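You operate a simulated robot arm through the tools that you are given. There is no shell and no other tool. Be economical: measure what you need, move in short steps, check, and stop when the job is done.

You run a simulated robot arm. Do the job below in one go: nothing can be reset, and whatever is moved stays where it is left.

Task
Set the pointer to about 30 and run water down the sloping pipe.
Fine: slacken the grey table knob, slide the pointer, tighten the knob, then run the table tap till water leaves the pipe; tap off again. Where these are worked on the way, their far stop is far enough and under half their travel is too little: grey table knob.

Only the result counts: the job must be done as asked and must still hold three seconds after the hand-in. Knocking over, shifting, dropping, spilling or breaking anything else fails it.

Robot
A 6-joint arm with a fingered hand on a trunk, on a base that drives. Base frame: it is fixed to the floor where the robot stands at the start and does not move with it; the origin is under the middle of the robot, x ahead of it, y to its left, z up; the surface under the hand at the start is at about z = 760. Units: mm, degrees, N and s.
With the tool pointing down near the work surface it reaches from about 300 to 620 mm from the robot's upright axis, wherever it stands. Its first joint turns from -166.0 to 166.0 degrees. Places, roughly: clear cup [500, -500, 800]; grey table knob [400, 0, 800]; puddle [-2900, -500, 0]; table tap knob [700, 100, 1000]; wooden wedge [700, -100, 800]. Payload 3.2 kg.
The tool frame sits at the grasp point between the pads (the TCP): z along the fingers, y along the line on which they close. The tips reach 22 mm beyond it. The gripper opens to 112 mm. The gripper's body begins 60 mm behind the TCP. The gripper is a hand of 3 fingers: y runs from the thumb to the fingers, the wrist lies at [0, 0, -218] in the tool frame, and closing takes about 1.5 s.
Orientation is that of the tool frame in the base frame, as a unit quaternion [w, x, y, z]. With the fingers straight down and closing along the base's y, the tool's x points along the base's -x, its y along +y and its z along -z.

Tools
- The arm moves only by the tool step_arm. Its arguments are lists of equal length, an entry for each row: "offset": the shift along the tool's x, y, z in units of 20 mm (1.0 is 20 mm), a list of three; "angular": the turn, a rotation vector about the tool's x, y, z in units of 8 degrees (1.0 is 8 degrees), a list of three. In form: {"offset": [[x, y, z], ...], "angular": [[rx, ry, rz], ...]}. A call has 1 to 20 rows; each row shifts and turns the commanded pose from where the row before left it, along the tool's axes as they then stand. "claw" is the opening, from 0 (shut) to 1 (fully open), set as the call begins (left out, the last holds). A call with a number of a shift or a turn outside -1 to 1 is refused whole. Each row takes 0.2 s and may step no farther than 50 mm and 8.6 degrees from the row before; otherwise, or with a gripper value out of range, the whole call is refused. Where a pose cannot be reached the arm comes as near as it can. A force on the tool above 40 N (or 10 N above the force at the start of the call, whichever is more), or a blocked arm, ends the call early, and 0.2 s more pass. The fingers move at their own pace (about 108 mm/s each) and stop on an object; they squeeze with about 30 N. The grip force told is the motor's: it shows also when the fingers shut on nothing. Time passes only in rows, and 0.2 s behind the last, so rows that do not move let the fingers close. It gives the time, the measured TCP pose, the force on the tool (base axes), the opening and the grip force at its end, in the units of the frame above (readings bear some noise), with the torque about the TCP (base axes, N m) and any sound that the robot's microphone picked up.
- Cameras (640 x 400 px; columns grow to the right, rows downward): "scene" is now at [12.9, 126.1, 1446]; the picture's right is [-0.47, -0.89, 0.00], its down [-0.59, 0.31, -0.74] and it looks along [0.66, -0.34, -0.67] (base axes); focal length 248 px, centre (320, 200). "wrist" rides on the gripper at [66, 3, -80] in the tool frame; the picture's right is [-0.05, 1.00, 0.00], its down [-0.77, -0.04, -0.64] and it looks along [-0.64, -0.03, 0.77] (tool axes); focal length 275 px, centre (320, 200). There is no depth. A picture from a camera that has moved, and an enlarged one, comes with that camera's place and axes in the base frame and with its lens.
- camera(camera): a new picture of that camera. It takes no simulated time.
- move_column(by): slides the trunk up (or, below 0, down) by that many mm; the arm and the scene camera ride with it, the base frame stays. It gives what a move gives, with no picture.
- drive_base(legs): drives the robot by 1 to 6 legs, each [ahead, turn to the left] in mm and degrees, along the robot's own axes; the way and the turn of a leg run together, so that a leg with both is an arc; at most 1500 mm and 180 degrees a leg. The arm and the cameras ride along, it lands a little off, and it stops where it bumps. It gives what a move gives.
- grasp_type(shape): the hand has 3 fingers and takes this shape, open, in about a second: jaw (thumb against the fingers, like two jaws); tri (thumb and two fingers); tip (a fingertip pinch); poke (one finger out to press); point (the index stretched); flat (the hand flat); cup (the hand cupped); fist (a fist). The gripper value then closes the fingers along that shape, each until it touches; the sizes above hold for jaw. It gives what a move gives, with no picture.
- pan_tilt(pan, tilt): turns the head with the scene camera to pan (to the left, within 155 degrees either way) and tilt (down, from -29 to 69), counted from straight ahead of the robot. It gives what a move gives.
- zoom(camera, box): a new picture of the part [left, top, right, bottom] of that camera's present view, enlarged. It takes no simulated time.
- hand_in(): hands the job in; it is judged then, once.

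Work in short steps. Places have to be worked out from the pictures, the camera data and where the tool is seen: move nearer, look again, correct. Check each grasp and each placing, and mend what went wrong. You have 120 turns and 98 pictures in all, those below and enlarged ones among them. Open the gripper and draw the arm clear of the work before you hand the job in, unless the task says otherwise; then end with one line.

The tools are called after "Emit:" as name(argument=value, ...) on one line, values as JSON. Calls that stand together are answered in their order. step_arm: Moves the arm, as the interface text tells. Its arguments: {"type":"object","properties":{"offset":{"type":"array"},"angular":{"type":"array"},"claw":{"type":"number"}},"required":["offset","angular"]} The other tools are called the same way: move_column (by) slides the trunk up or down; grasp_type (shape) gives the hand a shape; drive_base (legs) drives the base; pan_tilt (pan, tilt) turns the head that bears the scene camera; camera (camera) takes a picture; zoom (camera, box) takes an enlarged picture of a part of a camera's view; hand_in () hands the job in.

At the start:

```text
time_s: 0.0
position: [389.4, -136.4, 999.7]
orientation: [0.0, 0.0, 1.0, 0.0]
wrist_force: [0.0, -0.2, -0.1]
moment: [-0.02, -0.01, 0.01]
gripper_width: 112.2
finger_force: 0.0
shape: jaw
trunk travel left (down, up): [-475.0, 115.0]
robot x, y, heading: [1.3, 1.4, -0.0]
head pan, tilt: [-27.7, 42.2]
```

scene: 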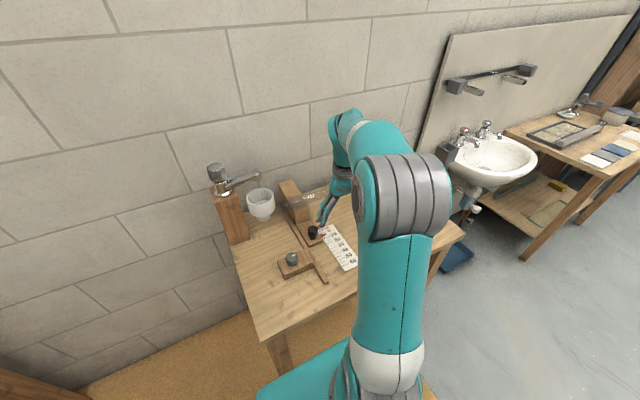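
wrist: 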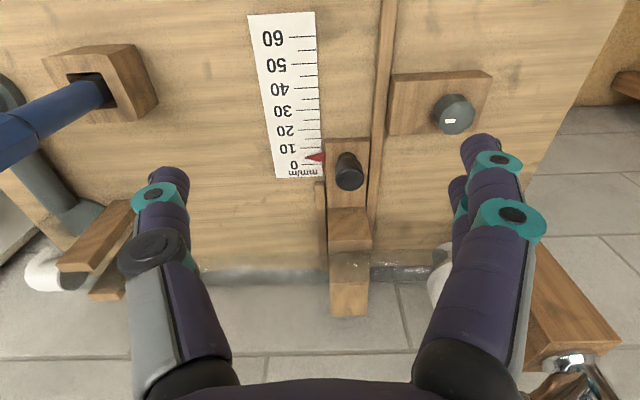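

I'll first look closely at the table from both cameras.

Emit:
zoom(camera="scene", box=[190, 140, 390, 300])

Emit:
zoom(camera="wrist", box=[220, 0, 520, 200])

```text
2.50 times, centred on (290, 220) of scene
camera zoom: at [12.9, 126.1, 1446.0], right [-0.47, -0.89, 0.0], down [-0.59, 0.31, -0.74], along [0.66, -0.34, -0.67], focal length 620 px, centre (395, 150)
```

zoom: 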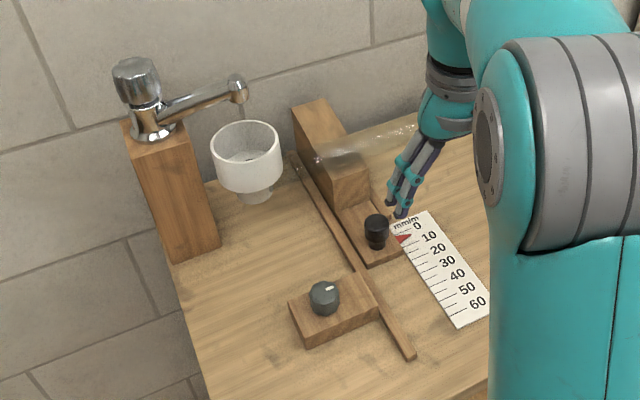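

```text
2.00 times, centred on (370, 100) of wrist
camera zoom: at [323.6, -131.1, 1080.9], right [0.05, 1.0, 0.0], down [0.77, -0.04, 0.64], along [0.64, -0.03, -0.77], focal length 551 px, centre (220, 400)
```

zoom: 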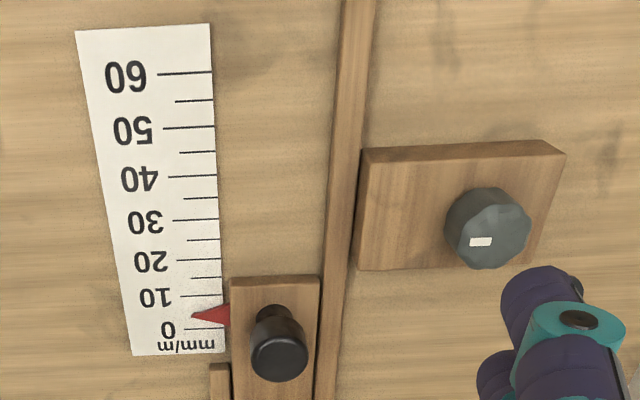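

The pointer stands at about 4; the grey knob sits on a block left of it. I'll look at the pipe's outlet end and the cup.

Emit:
pan_tilt(pan=-50, tilt=42)

Emit:
camera(camera="scene")

```text
time_s: 0.9
position: [389.4, -135.3, 1000.2]
orientation: [0.0, -0.001, 1.0, -0.001]
wrist_force: [0.1, -0.4, -0.6]
moment: [0.0, 0.0, 0.02]
gripper_width: 111.8
finger_force: 0.1
shape: jaw
trunk travel left (down, up): [-475.0, 115.0]
robot x, y, heading: [1.3, 4.8, 0.1]
head pan, tilt: [-50.0, 42.0]
```

```text
93 pictures are left
camera scene: at [-7.1, 101.0, 1446.3], right [-0.77, -0.64, 0.0], down [-0.43, 0.51, -0.74], along [0.48, -0.57, -0.67], focal length 248 px, centre (320, 200)
```

scene: 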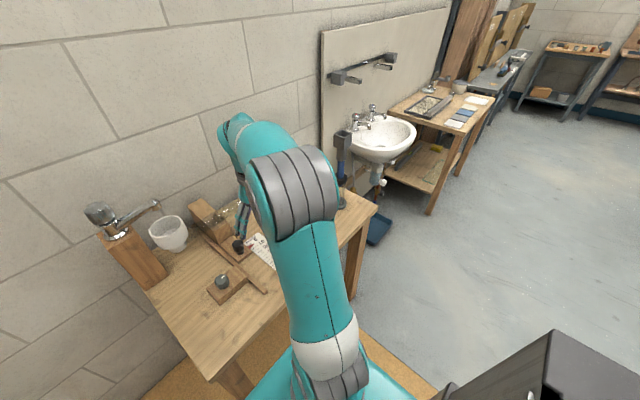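

The arm hides the outlet. I'll move above the grey knob (about x 446, y 3) at the present height, which also clears the view.

Emit:
step_arm(offset=[[-0.3, 1, 0], [-0.3, 1, 0], [-0.3, 1, 0], [-0.3, 1, 0], [-0.3, 1, 0], [-0.3, 1, 0], [-0.3, 0.9, 0]], angular=[[0, 0, 0], [0, 0, 0], [0, 0, 0], [0, 0, 0], [0, 0, 0], [0, 0, 0], [0, 0, 0]])

Emit:
camera(camera="wrist")

Emit:
camera(camera="scene")

```text
time_s: 2.5
position: [431.0, 4.3, 1000.5]
orientation: [0.0, -0.001, 1.0, 0.001]
wrist_force: [-0.2, 0.0, 0.5]
moment: [0.03, -0.02, 0.0]
gripper_width: 111.7
finger_force: 0.1
shape: jaw
trunk travel left (down, up): [-475.0, 115.0]
robot x, y, heading: [2.8, -1.3, 0.1]
head pan, tilt: [-50.0, 42.0]
```

```text
92 pictures are left
camera wrist: at [365.9, 8.0, 1081.4], right [0.05, 1.0, 0.0], down [0.77, -0.04, 0.64], along [0.64, -0.03, -0.77], focal length 275 px, centre (320, 200)
```

wrist: 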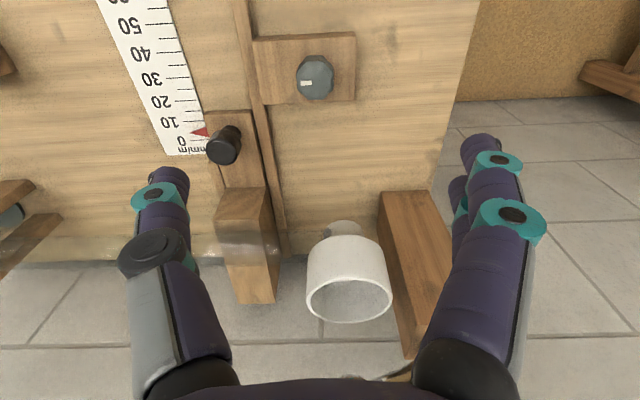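

```text
91 pictures are left
camera scene: at [-7.1, 101.1, 1446.3], right [-0.77, -0.64, 0.0], down [-0.43, 0.51, -0.74], along [0.48, -0.57, -0.67], focal length 248 px, centre (320, 200)
```

scene: 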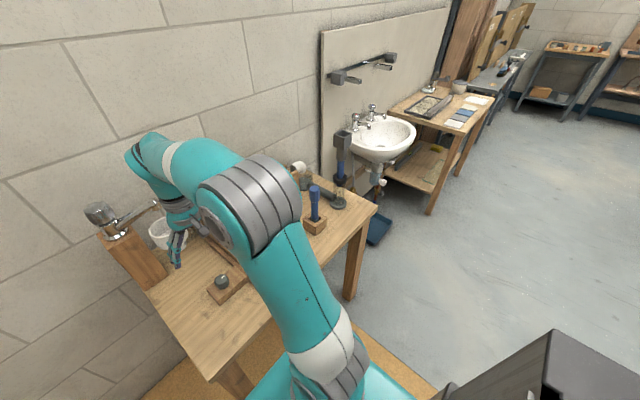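

Knob top comes out at about (442, 0, 810) from two views. A closer look at the outlet end.

Emit:
zoom(camera="scene", box=[270, 140, 400, 250])

Emit:
zoom(camera="wrist", box=[270, 20, 370, 120])

```text
3.64 times, centred on (335, 195) of scene
camera zoom: at [-7.1, 101.1, 1446.3], right [-0.77, -0.64, 0.0], down [-0.43, 0.51, -0.74], along [0.48, -0.57, -0.67], focal length 902 px, centre (266, 218)
```

zoom: 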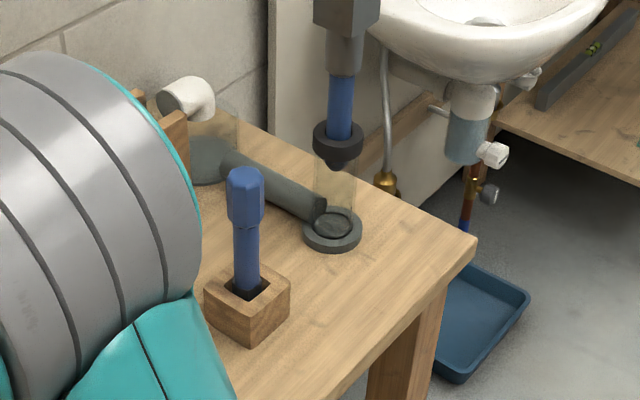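

```text
4.00 times, centred on (320, 70) of wrist
camera zoom: at [365.9, 8.0, 1081.4], right [0.05, 1.0, 0.0], down [0.77, -0.04, 0.64], along [0.64, -0.03, -0.77], focal length 1101 px, centre (320, 720)
```

zoom: 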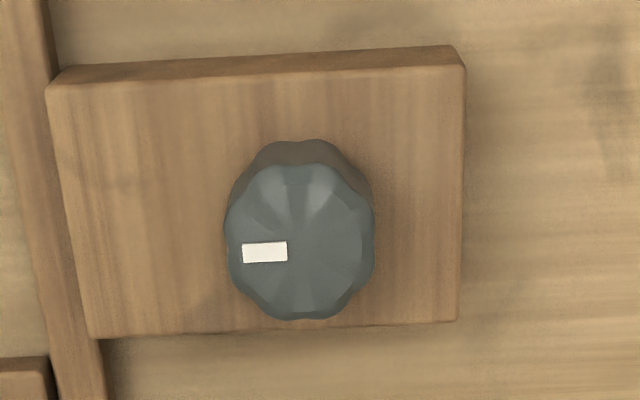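

Knob: centre about (446, 0), 35 mm across, z 788–810 on the block. I'll narrow the opening to about 75 mm and descend to TCP z ≈ 835 first.

Emit:
step_arm(offset=[[-0.75, -0.2, 0.3], [0, 0, 1], [0, 0, 1], [0, 0, 1], [0, 0, 1], [0, 0, 1], [0, 0, 1], [0, 0, 1], [0, 0, 1]], angular=[[0, 0, 0], [0, 0, 0], [0, 0, 0], [0, 0, 0], [0, 0, 0], [0, 0, 0], [0, 0, 0], [0, 0, 0], [0, 0, 0]], claw=0.67)

Emit:
camera(camera="wrist")

Emit:
zoom(camera="scene", box=[100, 180, 340, 330])

```text
time_s: 4.5
position: [447.7, -1.6, 835.2]
orientation: [0.0, 0.0, 1.0, 0.0]
wrist_force: [0.6, -0.5, 0.1]
moment: [-0.03, -0.02, 0.01]
gripper_width: 75.4
finger_force: 0.1
shape: jaw
trunk travel left (down, up): [-475.0, 115.0]
robot x, y, heading: [-1.1, 2.1, -0.2]
head pan, tilt: [-50.0, 42.0]
```

```text
88 pictures are left
camera wrist: at [380.6, 1.7, 915.9], right [0.05, 1.0, 0.0], down [0.77, -0.04, 0.64], along [0.63, -0.03, -0.77], focal length 275 px, centre (320, 200)
```

wrist: 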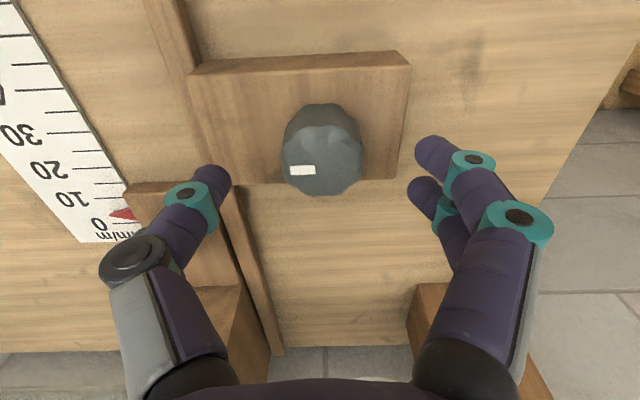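

```text
2.67 times, centred on (220, 255) of scene
camera zoom: at [-7.1, 100.9, 1446.3], right [-0.77, -0.64, 0.0], down [-0.43, 0.51, -0.74], along [0.48, -0.57, -0.67], focal length 662 px, centre (587, 53)
```

zoom: 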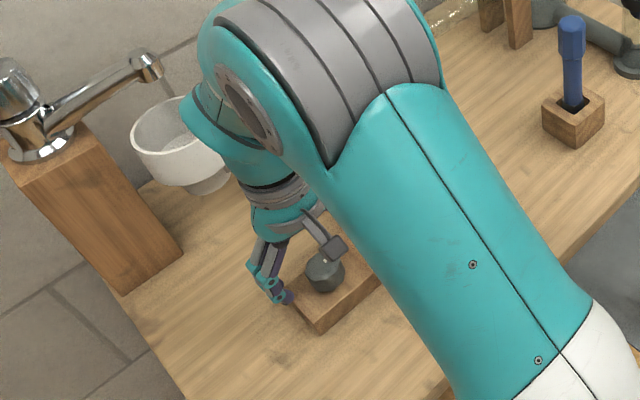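

Aligned within a few mm (knob at x 444). I descend 22 mm and close.

Emit:
step_arm(offset=[[0.15, 0.05, 0.5], [0, 0, 0.6]], angular=[[0, 0, 0], [0, 0, 0]])

Emit:
step_arm(offset=[[0, 0, 0], [0, 0, 0], [0, 0, 0], [0, 0, 0], [0, 0, 0], [0, 0, 0]], angular=[[0, 0, 0], [0, 0, 0], [0, 0, 0], [0, 0, 0], [0, 0, 0], [0, 0, 0]], claw=0)

Emit:
camera(camera="wrist")

```text
time_s: 5.1
position: [442.1, -0.1, 812.5]
orientation: [0.0, 0.0, 1.0, 0.001]
wrist_force: [0.6, 0.6, 0.4]
moment: [-0.01, 0.03, 0.02]
gripper_width: 75.4
finger_force: 0.1
shape: jaw
trunk travel left (down, up): [-475.0, 115.0]
robot x, y, heading: [-1.1, 0.9, -0.0]
head pan, tilt: [-50.0, 42.0]
```

```text
time_s: 6.5
position: [442.2, -0.6, 812.9]
orientation: [0.0, 0.0, 1.0, 0.0]
wrist_force: [0.0, -0.3, -2.6]
moment: [0.0, -0.05, 0.05]
gripper_width: 27.2
finger_force: 29.4
shape: jaw
trunk travel left (down, up): [-475.0, 115.0]
robot x, y, heading: [-0.1, -1.0, 0.3]
head pan, tilt: [-50.0, 42.0]
```

```text
86 pictures are left
camera wrist: at [376.9, 3.5, 893.6], right [0.05, 1.0, 0.0], down [0.77, -0.04, 0.64], along [0.63, -0.03, -0.77], focal length 275 px, centre (320, 200)
```

wrist: 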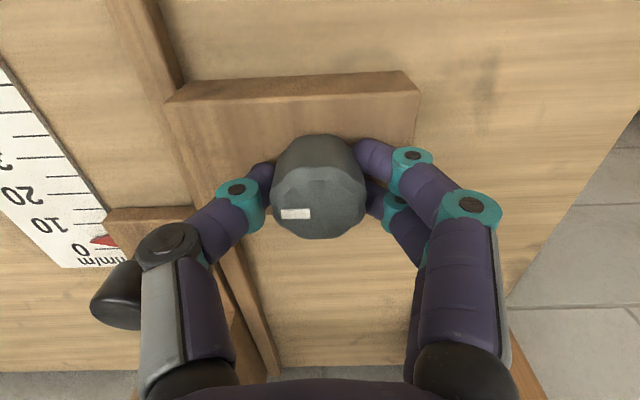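

Knob gripped. I'll turn it counter-clockwise seen from above (tool −z) 48° and check the moment and marker.

Emit:
step_arm(offset=[[0, 0, 0], [0, 0, 0], [0, 0, 0], [0, 0, 0], [0, 0, 0], [0, 0, 0]], angular=[[0, 0, -1], [0, 0, -1], [0, 0, -1], [0, 0, -1], [0, 0, -1], [0, 0, -1]])

Emit:
camera(camera="wrist")

```text
time_s: 7.9
position: [442.9, 0.3, 812.1]
orientation: [0.001, -0.407, 0.913, 0.001]
wrist_force: [-7.7, 1.1, 3.8]
moment: [0.12, 0.15, -0.09]
gripper_width: 27.4
finger_force: 30.2
shape: jaw
trunk travel left (down, up): [-475.0, 115.0]
robot x, y, heading: [-2.7, 0.3, -0.3]
head pan, tilt: [-50.0, 42.0]
```

```text
85 pictures are left
camera wrist: at [396.4, -46.3, 893.3], right [-0.71, 0.7, 0.0], down [0.54, 0.55, 0.64], along [0.45, 0.45, -0.77], focal length 275 px, centre (320, 200)
```

wrist: 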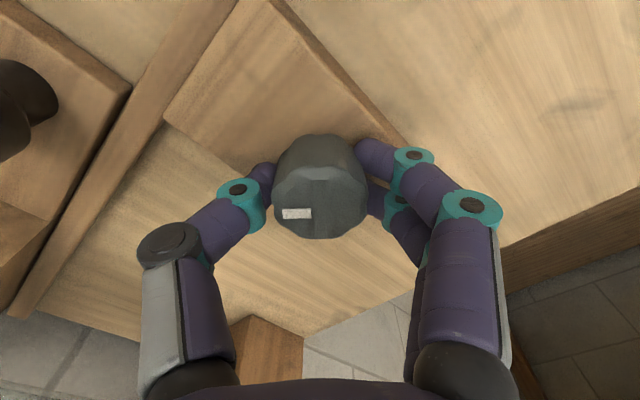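

The knob turned with the hand without much resistance. I continue another 72°.

Emit:
step_arm(offset=[[0, 0, 0], [0, 0, 0], [0, 0, 0], [0, 0, 0], [0, 0, 0], [0, 0, 0], [0, 0, 0], [0, 0, 0], [0, 0, 0]], angular=[[0, 0, -1], [0, 0, -1], [0, 0, -1], [0, 0, -1], [0, 0, -1], [0, 0, -1], [0, 0, -1], [0, 0, -1], [0, 0, -1]])

Emit:
camera(camera="wrist")

```text
time_s: 8.8
position: [440.3, 2.7, 811.2]
orientation: [0.0, -0.601, 0.799, -0.012]
wrist_force: [-7.8, -17.5, 17.6]
moment: [-0.24, 0.25, 0.03]
gripper_width: 28.8
finger_force: 29.8
shape: jaw
out of reach, approached as far as the arm can: row 4
trunk travel left (down, up): [-475.0, 115.0]
robot x, y, heading: [-0.6, 1.6, -0.3]
head pan, tilt: [-50.0, 42.0]
stopped in row 4: the force on the tool passed its limit at 52 N (the readings are from after the stop); the commanded pose is now the measured one
```

```text
84 pictures are left
camera wrist: at [418.9, -58.8, 893.5], right [-0.95, 0.32, -0.02], down [0.24, 0.74, 0.63], along [0.22, 0.59, -0.78], focal length 275 px, centre (320, 200)
```

wrist: 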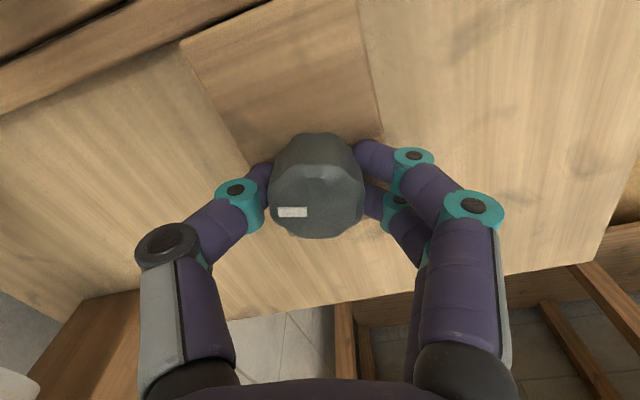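

The wrist is at its joint end after about 74°. I'll release, rise, turn back clockwise 160°, and look.

Emit:
step_arm(offset=[[0, 0, 0], [0, 0, 0], [0, 0, -0.8], [0, 0, -0.8], [0, 0, 0], [0, 0, 0], [0, 0, 0], [0, 0, 0], [0, 0, 0], [0, 0, 0], [0, 0, 0], [0, 0, 0], [0, 0, 0], [0, 0, 0], [0, 0, 0], [0, 0, 0], [0, 0, 0], [0, 0, 0], [0, 0, 0], [0, 0, 0]], angular=[[0, 0, 0], [0, 0, 0], [0, 0, 0], [0, 0, 0], [0, 0, 1], [0, 0, 1], [0, 0, 1], [0, 0, 1], [0, 0, 1], [0, 0, 1], [0, 0, 1], [0, 0, 1], [0, 0, 1], [0, 0, 1], [0, 0, 1], [0, 0, 1], [0, 0, 1], [0, 0, 1], [0, 0, 1], [0, 0, 1]], claw=0.67)

Emit:
camera(camera="wrist")

```text
time_s: 13.0
position: [441.7, 7.2, 841.1]
orientation: [0.01, 0.455, 0.89, -0.005]
wrist_force: [0.0, 0.3, -0.4]
moment: [0.01, -0.02, 0.0]
gripper_width: 74.8
finger_force: 0.0
shape: jaw
out of reach, approached as far as the arm can: row 4
trunk travel left (down, up): [-475.0, 115.0]
robot x, y, heading: [-0.9, 1.8, -0.3]
head pan, tilt: [-50.0, 42.0]
```

```text
83 pictures are left
camera wrist: at [404.3, 65.0, 920.8], right [0.84, 0.55, 0.0], down [0.42, -0.63, 0.65], along [0.36, -0.54, -0.76], focal length 275 px, centre (320, 200)
```

wrist: 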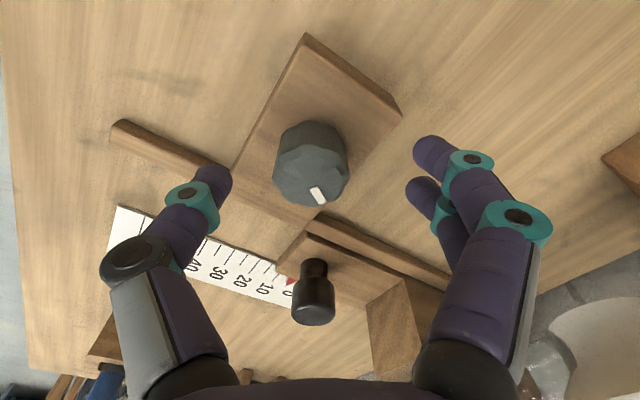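

Let me measure the marker's angle now.

Emit:
zoom(camera="wrist", box=[250, 110, 370, 220])

```text
3.64 times, centred on (310, 165) of wrist
camera zoom: at [404.3, 65.0, 920.8], right [0.84, 0.55, 0.0], down [0.42, -0.63, 0.65], along [0.36, -0.54, -0.76], focal length 1001 px, centre (356, 327)
```

zoom: 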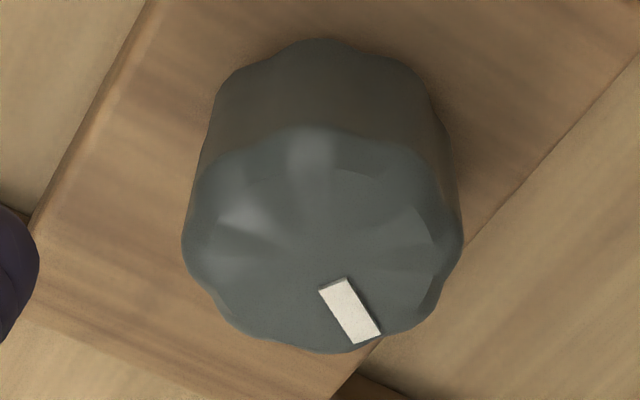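

The marker turned from about −90° to −32°, so ~55° so far. I regrasp at this hand angle, which leaves ~125° of counter-clockwise reach.

Emit:
step_arm(offset=[[-0.45, -0.14, 0.4], [0, 0, 0.5], [0, 0, 0.5]], angular=[[0, 0, 0], [0, 0, 0], [0, 0, 0]])

Emit:
step_arm(offset=[[0, 0, 0], [0, 0, 0], [0, 0, 0], [0, 0, 0], [0, 0, 0], [0, 0, 0]], angular=[[0, 0, 0], [0, 0, 0], [0, 0, 0], [0, 0, 0], [0, 0, 0], [0, 0, 0]], claw=0)

Emit:
step_arm(offset=[[0, 0, 0], [0, 0, 0], [0, 0, 0], [0, 0, 0], [0, 0, 0], [0, 0, 0], [0, 0, 0], [0, 0, 0], [0, 0, 0], [0, 0, 0], [0, 0, 0], [0, 0, 0], [0, 0, 0], [0, 0, 0]], angular=[[0, 0, -1], [0, 0, -1], [0, 0, -1], [0, 0, -1], [0, 0, -1], [0, 0, -1], [0, 0, -1], [0, 0, -1], [0, 0, -1], [0, 0, -1], [0, 0, -1], [0, 0, -1], [0, 0, -1], [0, 0, -1]])

Emit:
camera(camera="wrist")

```text
time_s: 13.8
position: [444.2, -2.5, 811.9]
orientation: [0.009, 0.453, 0.891, -0.006]
wrist_force: [0.3, 0.1, 0.5]
moment: [0.0, -0.02, -0.04]
gripper_width: 74.8
finger_force: 0.2
shape: jaw
trunk travel left (down, up): [-475.0, 115.0]
robot x, y, heading: [-2.0, 1.3, -0.5]
head pan, tilt: [-50.0, 42.0]
```

```text
time_s: 15.2
position: [446.7, -3.3, 812.2]
orientation: [0.009, 0.454, 0.891, -0.005]
wrist_force: [20.4, -18.1, 7.9]
moment: [-0.11, -0.76, -0.66]
gripper_width: 43.2
finger_force: 30.0
shape: jaw
trunk travel left (down, up): [-475.0, 115.0]
robot x, y, heading: [0.2, 0.9, -0.3]
head pan, tilt: [-50.0, 42.0]
```

```text
time_s: 15.5
position: [450.2, -6.8, 812.4]
orientation: [0.014, 0.416, 0.909, -0.004]
wrist_force: [17.8, -20.6, -4.1]
moment: [-0.25, -0.45, -0.51]
gripper_width: 37.2
finger_force: 30.2
shape: jaw
trunk travel left (down, up): [-475.0, 115.0]
robot x, y, heading: [0.5, -0.0, -0.7]
head pan, tilt: [-50.0, 42.0]
stopped in row 1: the force on the tool passed its limit at 42 N (the readings are from after the stop); the commanded pose is now the measured one
```

```text
81 pictures are left
camera wrist: at [407.9, 48.0, 891.6], right [0.79, 0.62, 0.01], down [0.46, -0.6, 0.66], along [0.41, -0.51, -0.75], focal length 275 px, centre (320, 200)
```

wrist: 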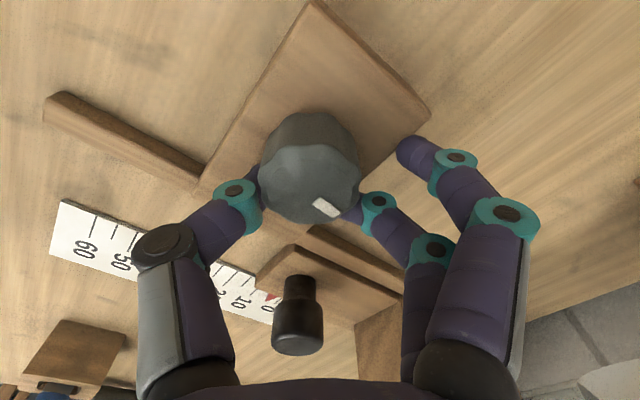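

One finger seems to have caught on the block's edge, so the tips were too low. I'll open, recentre to (443, −0.5), raise to z 820, level the hand, then look.

Emit:
step_arm(offset=[[0, 0, 0], [0, 0, 0], [0.47, -0.07, -0.4], [0, 0, 0]], angular=[[0, 0, 0], [0, 0, 0], [0.03, 0.2, 0], [0, 0, 0]], claw=0.67)

Emit:
camera(camera="wrist")

```text
time_s: 16.5
position: [440.4, 3.1, 821.3]
orientation: [-0.002, 0.417, 0.909, 0.0]
wrist_force: [-0.6, 0.1, -0.2]
moment: [-0.02, 0.0, -0.02]
gripper_width: 74.7
finger_force: 0.0
shape: jaw
trunk travel left (down, up): [-475.0, 115.0]
robot x, y, heading: [-1.5, 2.6, -0.2]
head pan, tilt: [-50.0, 42.0]
```

```text
80 pictures are left
camera wrist: at [399.5, 56.3, 902.3], right [0.79, 0.62, 0.0], down [0.48, -0.61, 0.63], along [0.39, -0.5, -0.77], focal length 275 px, centre (320, 200)
```

wrist: 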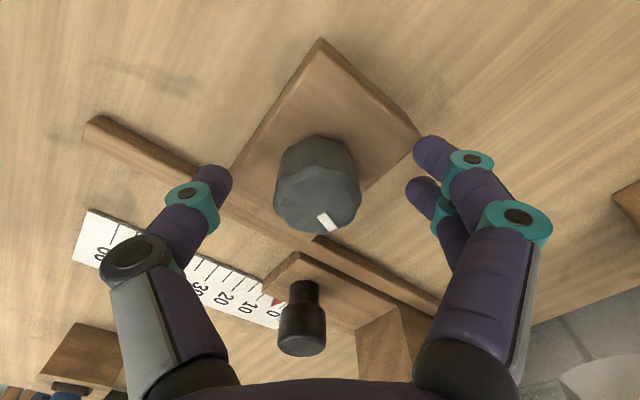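

Knob is about 6 mm ahead of the hand centre; I shift there, close, and check before turning.

Emit:
step_arm(offset=[[-0.3, -0.03, 0]], angular=[[0, 0, 0]])

Emit:
step_arm(offset=[[0, 0, 0], [0, 0, 0], [0, 0, 0], [0, 0, 0], [0, 0, 0], [0, 0, 0]], angular=[[0, 0, 0], [0, 0, 0], [0, 0, 0], [0, 0, 0], [0, 0, 0], [0, 0, 0]], claw=0)

Emit:
camera(camera="wrist")

```text
time_s: 16.9
position: [443.9, -1.9, 820.7]
orientation: [-0.002, 0.417, 0.909, 0.0]
wrist_force: [-0.1, -0.7, 0.4]
moment: [-0.02, 0.01, 0.0]
gripper_width: 74.7
finger_force: 0.1
shape: jaw
trunk travel left (down, up): [-475.0, 115.0]
robot x, y, heading: [2.8, 0.0, -0.3]
head pan, tilt: [-50.0, 42.0]
```

```text
time_s: 18.3
position: [442.1, -1.8, 821.4]
orientation: [-0.001, 0.416, 0.909, 0.0]
wrist_force: [0.3, -1.8, -2.0]
moment: [0.04, 0.02, -0.03]
gripper_width: 26.7
finger_force: 30.0
shape: jaw
trunk travel left (down, up): [-475.0, 115.0]
robot x, y, heading: [4.8, 0.4, -0.1]
head pan, tilt: [-50.0, 42.0]
```

```text
79 pictures are left
camera wrist: at [402.9, 50.8, 902.1], right [0.79, 0.62, 0.0], down [0.48, -0.61, 0.63], along [0.39, -0.5, -0.77], focal length 275 px, centre (320, 200)
```

wrist: 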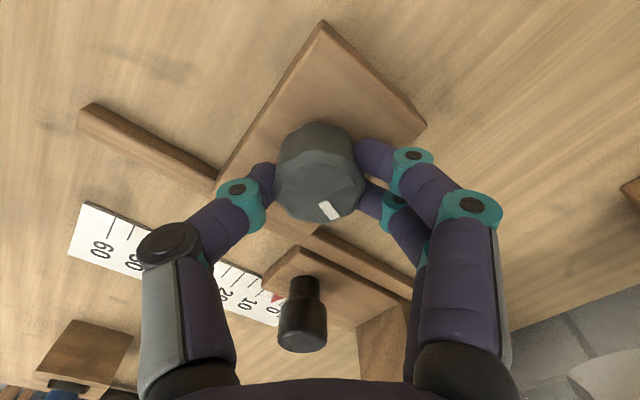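

Good symmetric grip now. Turning counter-clockwise 112°.

Emit:
step_arm(offset=[[0, 0, 0], [0, 0, 0], [0, 0, 0], [0, 0, 0], [0, 0, 0], [0, 0, 0], [0, 0, 0], [0, 0, 0], [0, 0, 0], [0, 0, 0], [0, 0, 0], [0, 0, 0], [0, 0, 0], [0, 0, 0]], angular=[[0, 0, -1], [0, 0, -1], [0, 0, -1], [0, 0, -1], [0, 0, -1], [0, 0, -1], [0, 0, -1], [0, 0, -1], [0, 0, -1], [0, 0, -1], [0, 0, -1], [0, 0, -1], [0, 0, -1], [0, 0, -1]])

Emit:
camera(camera="wrist")

```text
time_s: 20.1
position: [450.2, -0.5, 821.4]
orientation: [0.005, -0.095, 0.995, 0.0]
wrist_force: [18.6, 4.5, -7.6]
moment: [0.19, -0.26, -0.41]
gripper_width: 24.0
finger_force: 29.9
shape: jaw
trunk travel left (down, up): [-475.0, 115.0]
robot x, y, heading: [-0.1, 3.0, 0.2]
head pan, tilt: [-50.0, 42.0]
stopped in row 8: the force on the tool passed its limit at 42 N (the readings are from after the stop); the commanded pose is now the measured one
```

```text
78 pictures are left
camera wrist: at [384.7, -8.7, 901.5], right [-0.14, 0.99, 0.0], down [0.76, 0.11, 0.64], along [0.64, 0.09, -0.77], focal length 275 px, centre (320, 200)
```

wrist: 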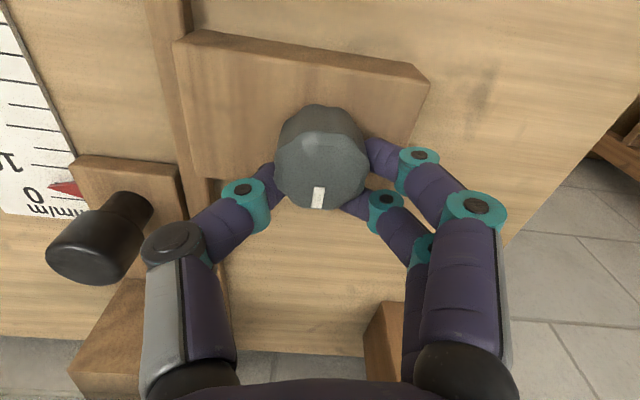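

The hand turned more than the knob and slipped, maybe at the far stop (~90°). I'll open, rise and measure the marker.

Emit:
step_arm(offset=[[0, 0, 0], [0, 0, 0], [0, 0, -0.7], [0, 0, -0.7]], angular=[[0, 0, 0], [0, 0, 0], [0, 0, 0], [0, 0, 0]], claw=0.67)

Emit:
zoom(camera="wrist", box=[220, 80, 420, 230])

```text
time_s: 21.1
position: [446.7, -0.5, 849.7]
orientation: [0.003, -0.095, 0.995, 0.001]
wrist_force: [-0.3, 0.4, 0.0]
moment: [0.02, 0.0, -0.02]
gripper_width: 74.8
finger_force: 0.1
shape: jaw
trunk travel left (down, up): [-475.0, 115.0]
robot x, y, heading: [0.0, 0.9, -0.2]
head pan, tilt: [-50.0, 42.0]
```

```text
2.67 times, centred on (320, 155) of wrist
camera zoom: at [380.7, -9.2, 930.8], right [-0.14, 0.99, 0.0], down [0.76, 0.11, 0.64], along [0.63, 0.09, -0.77], focal length 734 px, centre (320, 320)
```

zoom: 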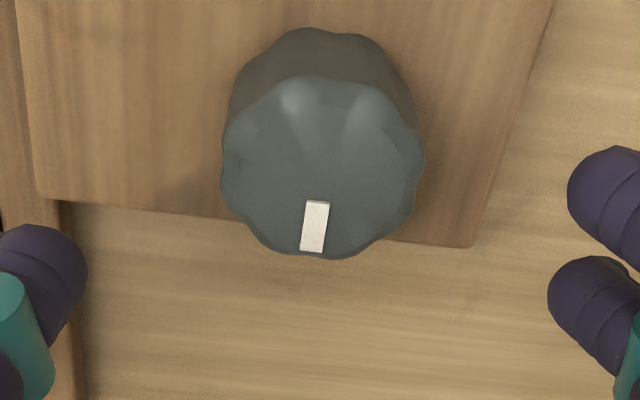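

Marker is at about +2°, i.e. ~90° turned. I regrasp deeper and centred to test whether this is the stop.

Emit:
step_arm(offset=[[0.17, 0.0, 0.65], [0, 0, 0.5], [0, 0, 0.5]], angular=[[0, 0, 0], [0, 0, 0], [0, 0, 0]])

Emit:
step_arm(offset=[[0, 0, 0], [0, 0, 0], [0, 0, 0], [0, 0, 0], [0, 0, 0], [0, 0, 0]], angular=[[0, 0, 0], [0, 0, 0], [0, 0, 0], [0, 0, 0], [0, 0, 0], [0, 0, 0]], claw=0)

Emit:
step_arm(offset=[[0, 0, 0], [0, 0, 0], [0, 0, 0], [0, 0, 0]], angular=[[0, 0, -1], [0, 0, -1], [0, 0, -1], [0, 0, 0]])

Emit:
zoom(camera="wrist", box=[220, 80, 420, 230])

```text
time_s: 21.9
position: [443.6, -1.8, 818.2]
orientation: [0.003, -0.095, 0.995, 0.001]
wrist_force: [0.6, 0.3, 0.3]
moment: [0.0, 0.02, -0.01]
gripper_width: 74.8
finger_force: 0.0
shape: jaw
trunk travel left (down, up): [-475.0, 115.0]
robot x, y, heading: [0.2, 3.6, -0.0]
head pan, tilt: [-50.0, 42.0]
```

```text
time_s: 23.3
position: [443.6, -1.6, 817.1]
orientation: [0.004, -0.095, 0.995, 0.0]
wrist_force: [0.7, -0.1, -2.7]
moment: [0.03, 0.01, -0.06]
gripper_width: 26.8
finger_force: 30.1
shape: jaw
trunk travel left (down, up): [-475.0, 115.0]
robot x, y, heading: [1.7, -1.8, -0.5]
head pan, tilt: [-50.0, 42.0]
```

```text
time_s: 24.3
position: [447.5, -0.2, 816.7]
orientation: [0.004, -0.301, 0.954, -0.002]
wrist_force: [22.4, 24.2, 4.1]
moment: [0.41, -0.3, -0.82]
gripper_width: 26.1
finger_force: 30.2
shape: jaw
trunk travel left (down, up): [-475.0, 115.0]
robot x, y, heading: [-0.2, -0.4, -0.3]
head pan, tilt: [-50.0, 42.0]
```

```text
2.67 times, centred on (320, 155) of wrist
camera zoom: at [389.8, -34.0, 897.3], right [-0.54, 0.84, -0.01], down [0.65, 0.41, 0.64], along [0.54, 0.34, -0.77], focal length 734 px, centre (320, 320)
```

zoom: 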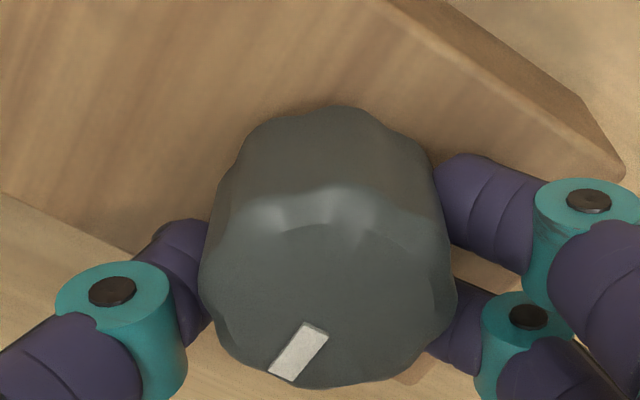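

The moment rose to −0.8 N m and the marker stays at ~5°: that is the far stop, so the knob is slack. I release, rise, square the hand and move towards the black pointer handle at about (520, −105).

Emit:
step_arm(offset=[[0, 0, 0], [0, 0, 0], [0, 0, -0.8], [0, 0, -0.9], [0, 0, -0.9], [0, 0, 0], [0, 0, 0], [-0.5, -0.9, 0], [-0.5, -0.9, 0], [-0.5, -0.9, 0], [-0.5, -0.9, 0], [-0.5, -0.9, 0], [0, -0.6, 0]], angular=[[0, 0, 0], [0, 0, 0], [0, 0, 0.8], [0, 0, 0.9], [0, 0, 0.9], [0, 0, 0.9], [0, 0, 0.9], [0, 0, 0], [0, 0, 0], [0, 0, 0], [0, 0, 0], [0, 0, 0], [0, 0, 0]], claw=0.67)

Emit:
camera(camera="wrist")

```text
time_s: 27.1
position: [493.1, -103.5, 869.4]
orientation: [0.004, 0.002, 1.0, 0.0]
wrist_force: [0.1, 0.2, 0.0]
moment: [0.01, -0.02, 0.03]
gripper_width: 74.7
finger_force: 0.1
shape: jaw
trunk travel left (down, up): [-475.0, 115.0]
robot x, y, heading: [3.0, -0.8, -0.3]
head pan, tilt: [-50.0, 42.0]
```

```text
75 pictures are left
camera wrist: at [426.1, -99.1, 949.4], right [0.05, 1.0, 0.0], down [0.77, -0.04, 0.64], along [0.64, -0.03, -0.77], focal length 275 px, centre (320, 200)
```

wrist: 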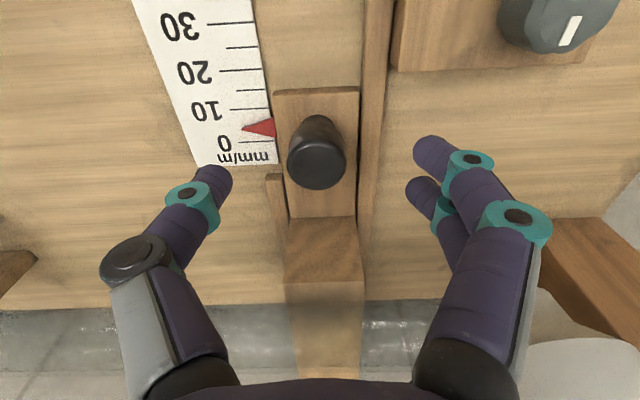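

Handle top at about (520, −105, 805). I move over it and descend to z ≈ 812, then close.

Emit:
step_arm(offset=[[-0.7, -0.05, 0], [-0.65, 0, 0.4], [0, 0, 0.8], [0, 0, 0.8], [0, 0, 0.85]], angular=[[0, 0, 0], [0, 0, 0], [0, 0, 0], [0, 0, 0], [0, 0, 0]])

Emit:
camera(camera="wrist")

```text
time_s: 28.3
position: [520.5, -105.6, 812.0]
orientation: [0.003, 0.002, 1.0, 0.0]
wrist_force: [-0.3, 0.3, -0.2]
moment: [-0.02, -0.04, 0.02]
gripper_width: 74.9
finger_force: 0.1
shape: jaw
trunk travel left (down, up): [-475.0, 115.0]
robot x, y, heading: [1.2, 4.3, -0.3]
head pan, tilt: [-50.0, 42.0]
```

```text
74 pictures are left
camera wrist: at [453.8, -101.6, 892.8], right [0.05, 1.0, 0.0], down [0.77, -0.04, 0.64], along [0.64, -0.03, -0.77], focal length 275 px, centre (320, 200)
```

wrist: 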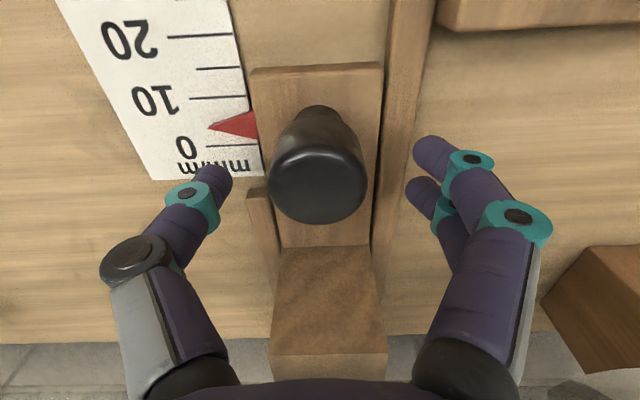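

Aligned. Closing on the handle.

Emit:
step_arm(offset=[[0, 0, 0], [0, 0, 0], [0, 0, 0], [0, 0, 0], [0, 0, 0], [0, 0, 0]], angular=[[0, 0, 0], [0, 0, 0], [0, 0, 0], [0, 0, 0], [0, 0, 0], [0, 0, 0]], claw=0)

Emit:
step_arm(offset=[[0.5, 0, 0], [0.5, 0, 0]], angular=[[0, 0, 0], [0, 0, 0]])

Emit:
camera(camera="wrist")

```text
time_s: 29.7
position: [521.5, -108.4, 812.3]
orientation: [0.003, 0.002, 1.0, 0.001]
wrist_force: [0.9, -11.1, -11.2]
moment: [-0.13, -0.04, 0.04]
gripper_width: 12.9
finger_force: 30.4
shape: jaw
trunk travel left (down, up): [-475.0, 115.0]
robot x, y, heading: [1.2, 0.8, -0.2]
head pan, tilt: [-50.0, 42.0]
```

```text
time_s: 30.3
position: [499.9, -106.0, 812.1]
orientation: [0.003, 0.003, 1.0, 0.001]
wrist_force: [1.9, -10.8, -13.4]
moment: [-0.18, -0.06, 0.02]
gripper_width: 12.8
finger_force: 30.1
shape: jaw
trunk travel left (down, up): [-475.0, 115.0]
robot x, y, heading: [3.3, 0.3, -0.4]
head pan, tilt: [-50.0, 42.0]
```

```text
73 pictures are left
camera wrist: at [434.0, -102.6, 892.6], right [0.05, 1.0, 0.0], down [0.77, -0.04, 0.64], along [0.64, -0.03, -0.77], focal length 275 px, centre (320, 200)
```

wrist: 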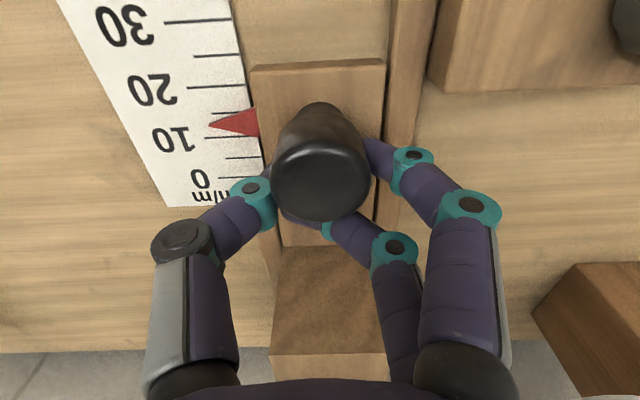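

It slides freely; the pointer now reads ~12 at ~2.4 mm per unit. I move 43 mm more.

Emit:
step_arm(offset=[[0.5, 0, 0], [0.5, 0, 0], [0.5, 0, 0], [0.5, 0, 0], [0.13, 0, 0], [0, 0, 0]], angular=[[0, 0, 0], [0, 0, 0], [0, 0, 0], [0, 0, 0], [0, 0, 0], [0, 0, 0]])

Emit:
zoom(camera="wrist", box=[60, 0, 320, 220])

```text
time_s: 31.7
position: [457.9, -106.1, 812.3]
orientation: [0.003, 0.003, 1.0, 0.0]
wrist_force: [2.3, -12.2, -9.5]
moment: [-0.16, -0.07, 0.04]
gripper_width: 11.9
finger_force: 30.1
shape: jaw
trunk travel left (down, up): [-475.0, 115.0]
robot x, y, heading: [1.4, 2.3, -0.2]
head pan, tilt: [-50.0, 42.0]
```

```text
1.82 times, centred on (190, 110) of wrist
camera zoom: at [392.2, -102.1, 892.2], right [0.05, 1.0, 0.0], down [0.77, -0.04, 0.64], along [0.64, -0.03, -0.77], focal length 500 px, centre (556, 364)
```

zoom: 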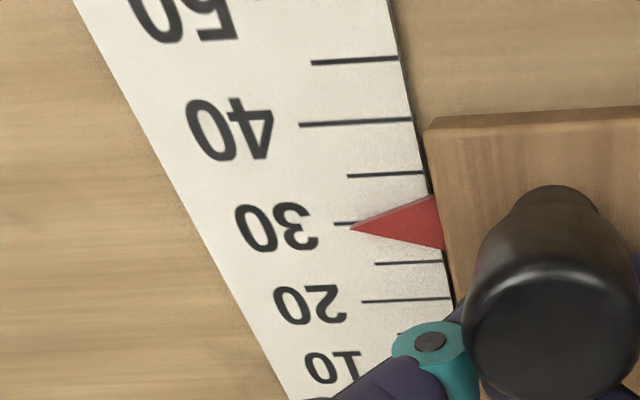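

Pointer reads ~29–30. I release, rise, and check from straight above.

Emit:
step_arm(offset=[[0, 0, 0], [0, 0, 0], [0, 0, 0], [0, 0, -1], [0, 0, -1], [0, 0, -1], [0.5, 0, -1], [1, 0, -1]], angular=[[0, 0, 0], [0, 0, 0], [0, 0, 0], [0, 0, 0], [0, 0, 0], [0, 0, 0], [0, 0, 0], [0, 0, 0]], claw=0.67)

Emit:
zoom(camera="wrist", box=[200, 0, 480, 200])

```text
time_s: 33.5
position: [426.3, -104.0, 912.5]
orientation: [0.004, 0.002, 1.0, 0.001]
wrist_force: [0.0, 0.8, -0.4]
moment: [-0.01, -0.03, -0.01]
gripper_width: 75.0
finger_force: 0.0
shape: jaw
trunk travel left (down, up): [-475.0, 115.0]
robot x, y, heading: [3.1, 3.6, -0.4]
head pan, tilt: [-50.0, 42.0]
```

```text
2.00 times, centred on (340, 100) of wrist
camera zoom: at [359.8, -99.9, 992.5], right [0.05, 1.0, 0.0], down [0.77, -0.04, 0.64], along [0.64, -0.03, -0.77], focal length 551 px, centre (280, 400)
```

zoom: 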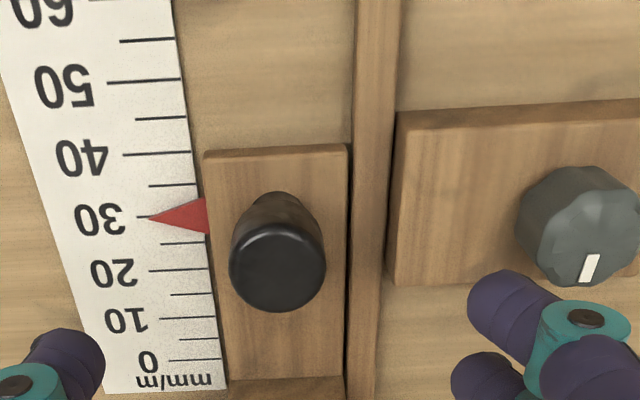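

Reading is 30. Now back over the grey knob at (443, −1) to tighten it.

Emit:
step_arm(offset=[[-0.4, 1, 0], [-0.45, 1, 0], [0, 1, 0], [0, 1, 0], [0, 1, 0], [0, 0.15, 1], [0, 0, 1], [0, 0, 1]], angular=[[0, 0, 0], [0, 0, 0], [0, 0, 0], [0, 0, 0], [0, 0, 0], [0, 0, 0], [0, 0, 0], [0, 0, 0]])

Emit:
camera(camera="wrist")

```text
time_s: 35.3
position: [444.8, -1.9, 851.3]
orientation: [0.004, 0.002, 1.0, 0.002]
wrist_force: [0.0, -0.3, 0.0]
moment: [0.02, -0.02, 0.0]
gripper_width: 75.2
finger_force: 0.0
shape: jaw
trunk travel left (down, up): [-475.0, 115.0]
robot x, y, heading: [-2.0, 0.8, -0.1]
head pan, tilt: [-50.0, 42.0]
```

```text
70 pictures are left
camera wrist: at [378.0, 2.6, 931.6], right [0.05, 1.0, 0.0], down [0.77, -0.04, 0.64], along [0.64, -0.03, -0.77], focal length 275 px, centre (320, 200)
```

wrist: 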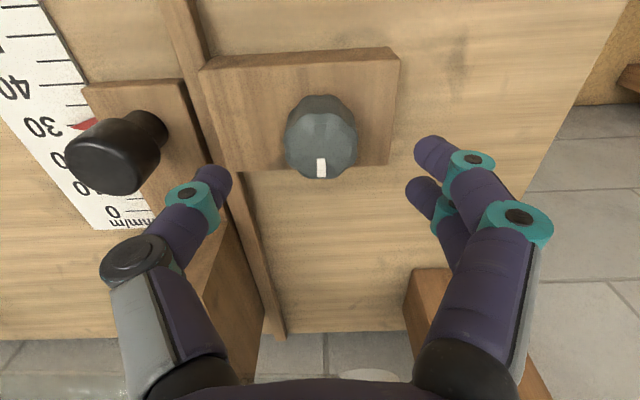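

Aligned. Descend to z 817, grip, and turn clockwise 88°.

Emit:
step_arm(offset=[[0.05, 0.04, 0.7], [0, 0, 0.5], [0, 0, 0.5]], angular=[[0, 0, 0], [0, 0, 0], [0, 0, 0]])

Emit:
step_arm(offset=[[0, 0, 0], [0, 0, 0], [0, 0, 0], [0, 0, 0], [0, 0, 0], [0, 0, 0]], angular=[[0, 0, 0], [0, 0, 0], [0, 0, 0], [0, 0, 0], [0, 0, 0], [0, 0, 0]], claw=0)

Emit:
step_arm(offset=[[0, 0, 0], [0, 0, 0], [0, 0, 0], [0, 0, 0], [0, 0, 0], [0, 0, 0], [0, 0, 0], [0, 0, 0], [0, 0, 0], [0, 0, 0], [0, 0, 0]], angular=[[0, 0, 1], [0, 0, 1], [0, 0, 1], [0, 0, 1], [0, 0, 1], [0, 0, 1], [0, 0, 1], [0, 0, 1], [0, 0, 1], [0, 0, 1], [0, 0, 1]])

Emit:
camera(camera="wrist")

```text
time_s: 36.1
position: [443.8, -2.0, 818.7]
orientation: [0.004, 0.002, 1.0, 0.0]
wrist_force: [0.2, 0.3, -0.7]
moment: [-0.02, -0.03, 0.0]
gripper_width: 74.7
finger_force: 0.1
shape: jaw
trunk travel left (down, up): [-475.0, 115.0]
robot x, y, heading: [1.7, 5.5, -0.1]
head pan, tilt: [-50.0, 42.0]
```

```text
time_s: 37.5
position: [443.9, -1.1, 817.6]
orientation: [0.003, 0.002, 1.0, 0.0]
wrist_force: [0.5, -0.1, -2.9]
moment: [0.0, -0.04, -0.03]
gripper_width: 26.6
finger_force: 29.8
shape: jaw
trunk travel left (down, up): [-475.0, 115.0]
robot x, y, heading: [-0.0, -1.0, -0.5]
head pan, tilt: [-50.0, 42.0]
```

```text
time_s: 39.9
position: [443.3, -2.7, 817.5]
orientation: [0.002, 0.697, 0.717, 0.002]
wrist_force: [-7.5, -17.1, -7.5]
moment: [-0.25, 0.18, 0.08]
gripper_width: 26.6
finger_force: 30.3
shape: jaw
trunk travel left (down, up): [-475.0, 115.0]
robot x, y, heading: [0.4, -1.8, -0.3]
head pan, tilt: [-50.0, 42.0]
```

```text
69 pictures are left
camera wrist: at [444.1, 64.0, 899.6], right [1.0, -0.02, 0.01], down [-0.02, -0.77, 0.63], along [-0.01, -0.63, -0.77], focal length 275 px, centre (320, 200)
```

wrist: 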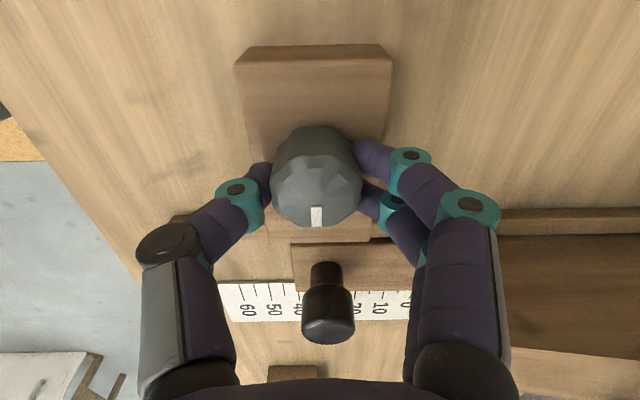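

It followed 88°, with little moment yet. I turn a little further to feel the tight end.

Emit:
step_arm(offset=[[0, 0, 0], [0, 0, 0], [0, 0, 0], [0, 0, 0]], angular=[[0, 0, 1], [0, 0, 1], [0, 0, 1], [0, 0, 0]])

Emit:
zoom(camera="wrist", box=[220, 80, 420, 260])

```text
time_s: 40.9
position: [443.7, -0.3, 818.6]
orientation: [0.002, 0.831, 0.557, 0.004]
wrist_force: [-8.3, 2.2, -3.3]
moment: [0.04, 0.2, 0.61]
gripper_width: 25.8
finger_force: 29.9
shape: jaw
trunk travel left (down, up): [-475.0, 115.0]
robot x, y, heading: [-0.3, -3.4, -0.2]
head pan, tilt: [-50.0, 42.0]
```

```text
2.22 times, centred on (320, 170) of wrist
camera zoom: at [471.3, 60.8, 899.9], right [0.91, -0.42, 0.01], down [-0.33, -0.7, 0.63], along [-0.26, -0.58, -0.77], focal length 612 px, centre (320, 267)
```

zoom: 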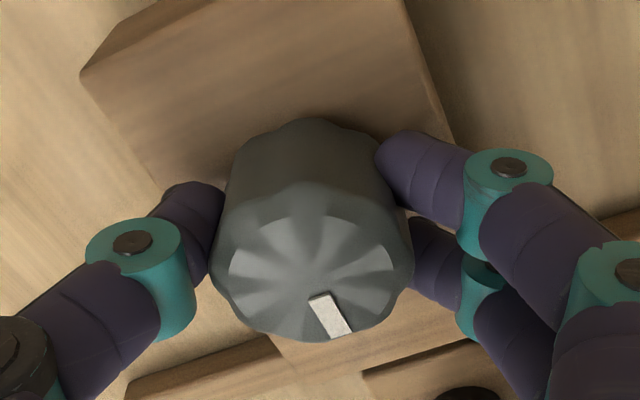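

Moment +0.6 N m with the marker back at −90°: tightened. I release, rise, and back off, then look at the tap and check the pointer.

Emit:
step_arm(offset=[[0, 0, 0], [0, 0, 0], [0, 0, -1], [0, 0, -1], [0, 0, -1], [0, 0, -1], [0, 0, -1], [0, 0, -1], [0, 0, -1], [0, 0, -1], [0, 0, 0], [0, 0, 0], [0, 0, 0], [0, 0, 0], [0, 0, 0], [0, 0, 0]], angular=[[0, 0, 0], [0, 0, 0], [0, 0, 0], [0, 0, 0], [0, 0, -1], [0, 0, -1], [0, 0, -1], [0, 0, -1], [0, 0, -1], [0, 0, -1], [0, 0, -1], [0, 0, -1], [0, 0, -1], [0, 0, -1], [0, 0, -1], [0, 0, -1]], claw=0.67)

Emit:
pan_tilt(pan=0, tilt=35)

Emit:
camera(camera="scene")

Emit:
camera(camera="wrist")

```text
time_s: 44.3
position: [443.3, -0.9, 978.6]
orientation: [0.004, 0.139, 0.99, 0.002]
wrist_force: [-0.6, -0.8, 0.5]
moment: [0.01, 0.01, 0.0]
gripper_width: 74.8
finger_force: 0.0
shape: jaw
trunk travel left (down, up): [-475.0, 115.0]
robot x, y, heading: [2.1, 0.6, -0.3]
head pan, tilt: [-50.0, 42.0]
```

```text
time_s: 45.5
position: [442.3, -1.0, 978.8]
orientation: [0.003, 0.141, 0.99, 0.002]
wrist_force: [0.5, -0.5, -0.1]
moment: [0.01, -0.04, 0.02]
gripper_width: 74.9
finger_force: 0.1
shape: jaw
trunk travel left (down, up): [-475.0, 115.0]
robot x, y, heading: [5.2, 0.0, -0.1]
head pan, tilt: [0.0, 35.0]
```

```text
67 pictures are left
camera scene: at [28.6, 164.3, 1456.8], right [-0.01, -1.0, 0.0], down [-0.57, 0.0, -0.82], along [0.82, 0.0, -0.57], focal length 248 px, centre (320, 200)
```

scene: 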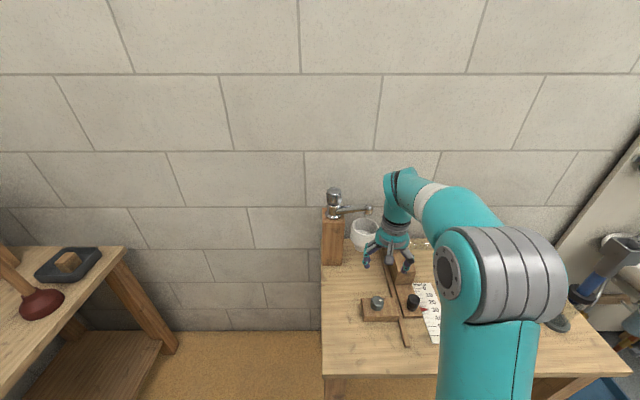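

```text
66 pictures are left
camera wrist: at [379.5, 21.4, 1058.6], right [0.33, 0.95, 0.0], down [0.73, -0.25, 0.64], along [0.61, -0.21, -0.77], focal length 275 px, centre (320, 200)
```

wrist: 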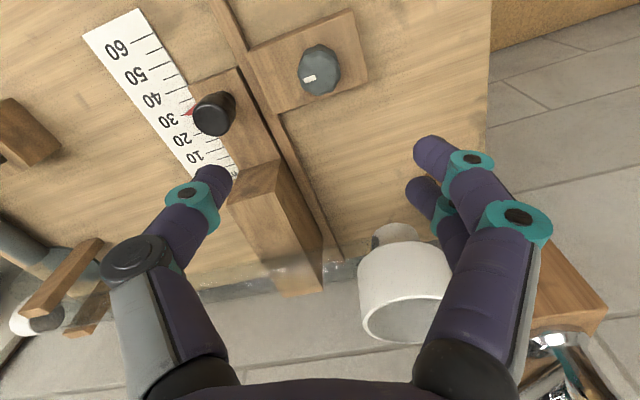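

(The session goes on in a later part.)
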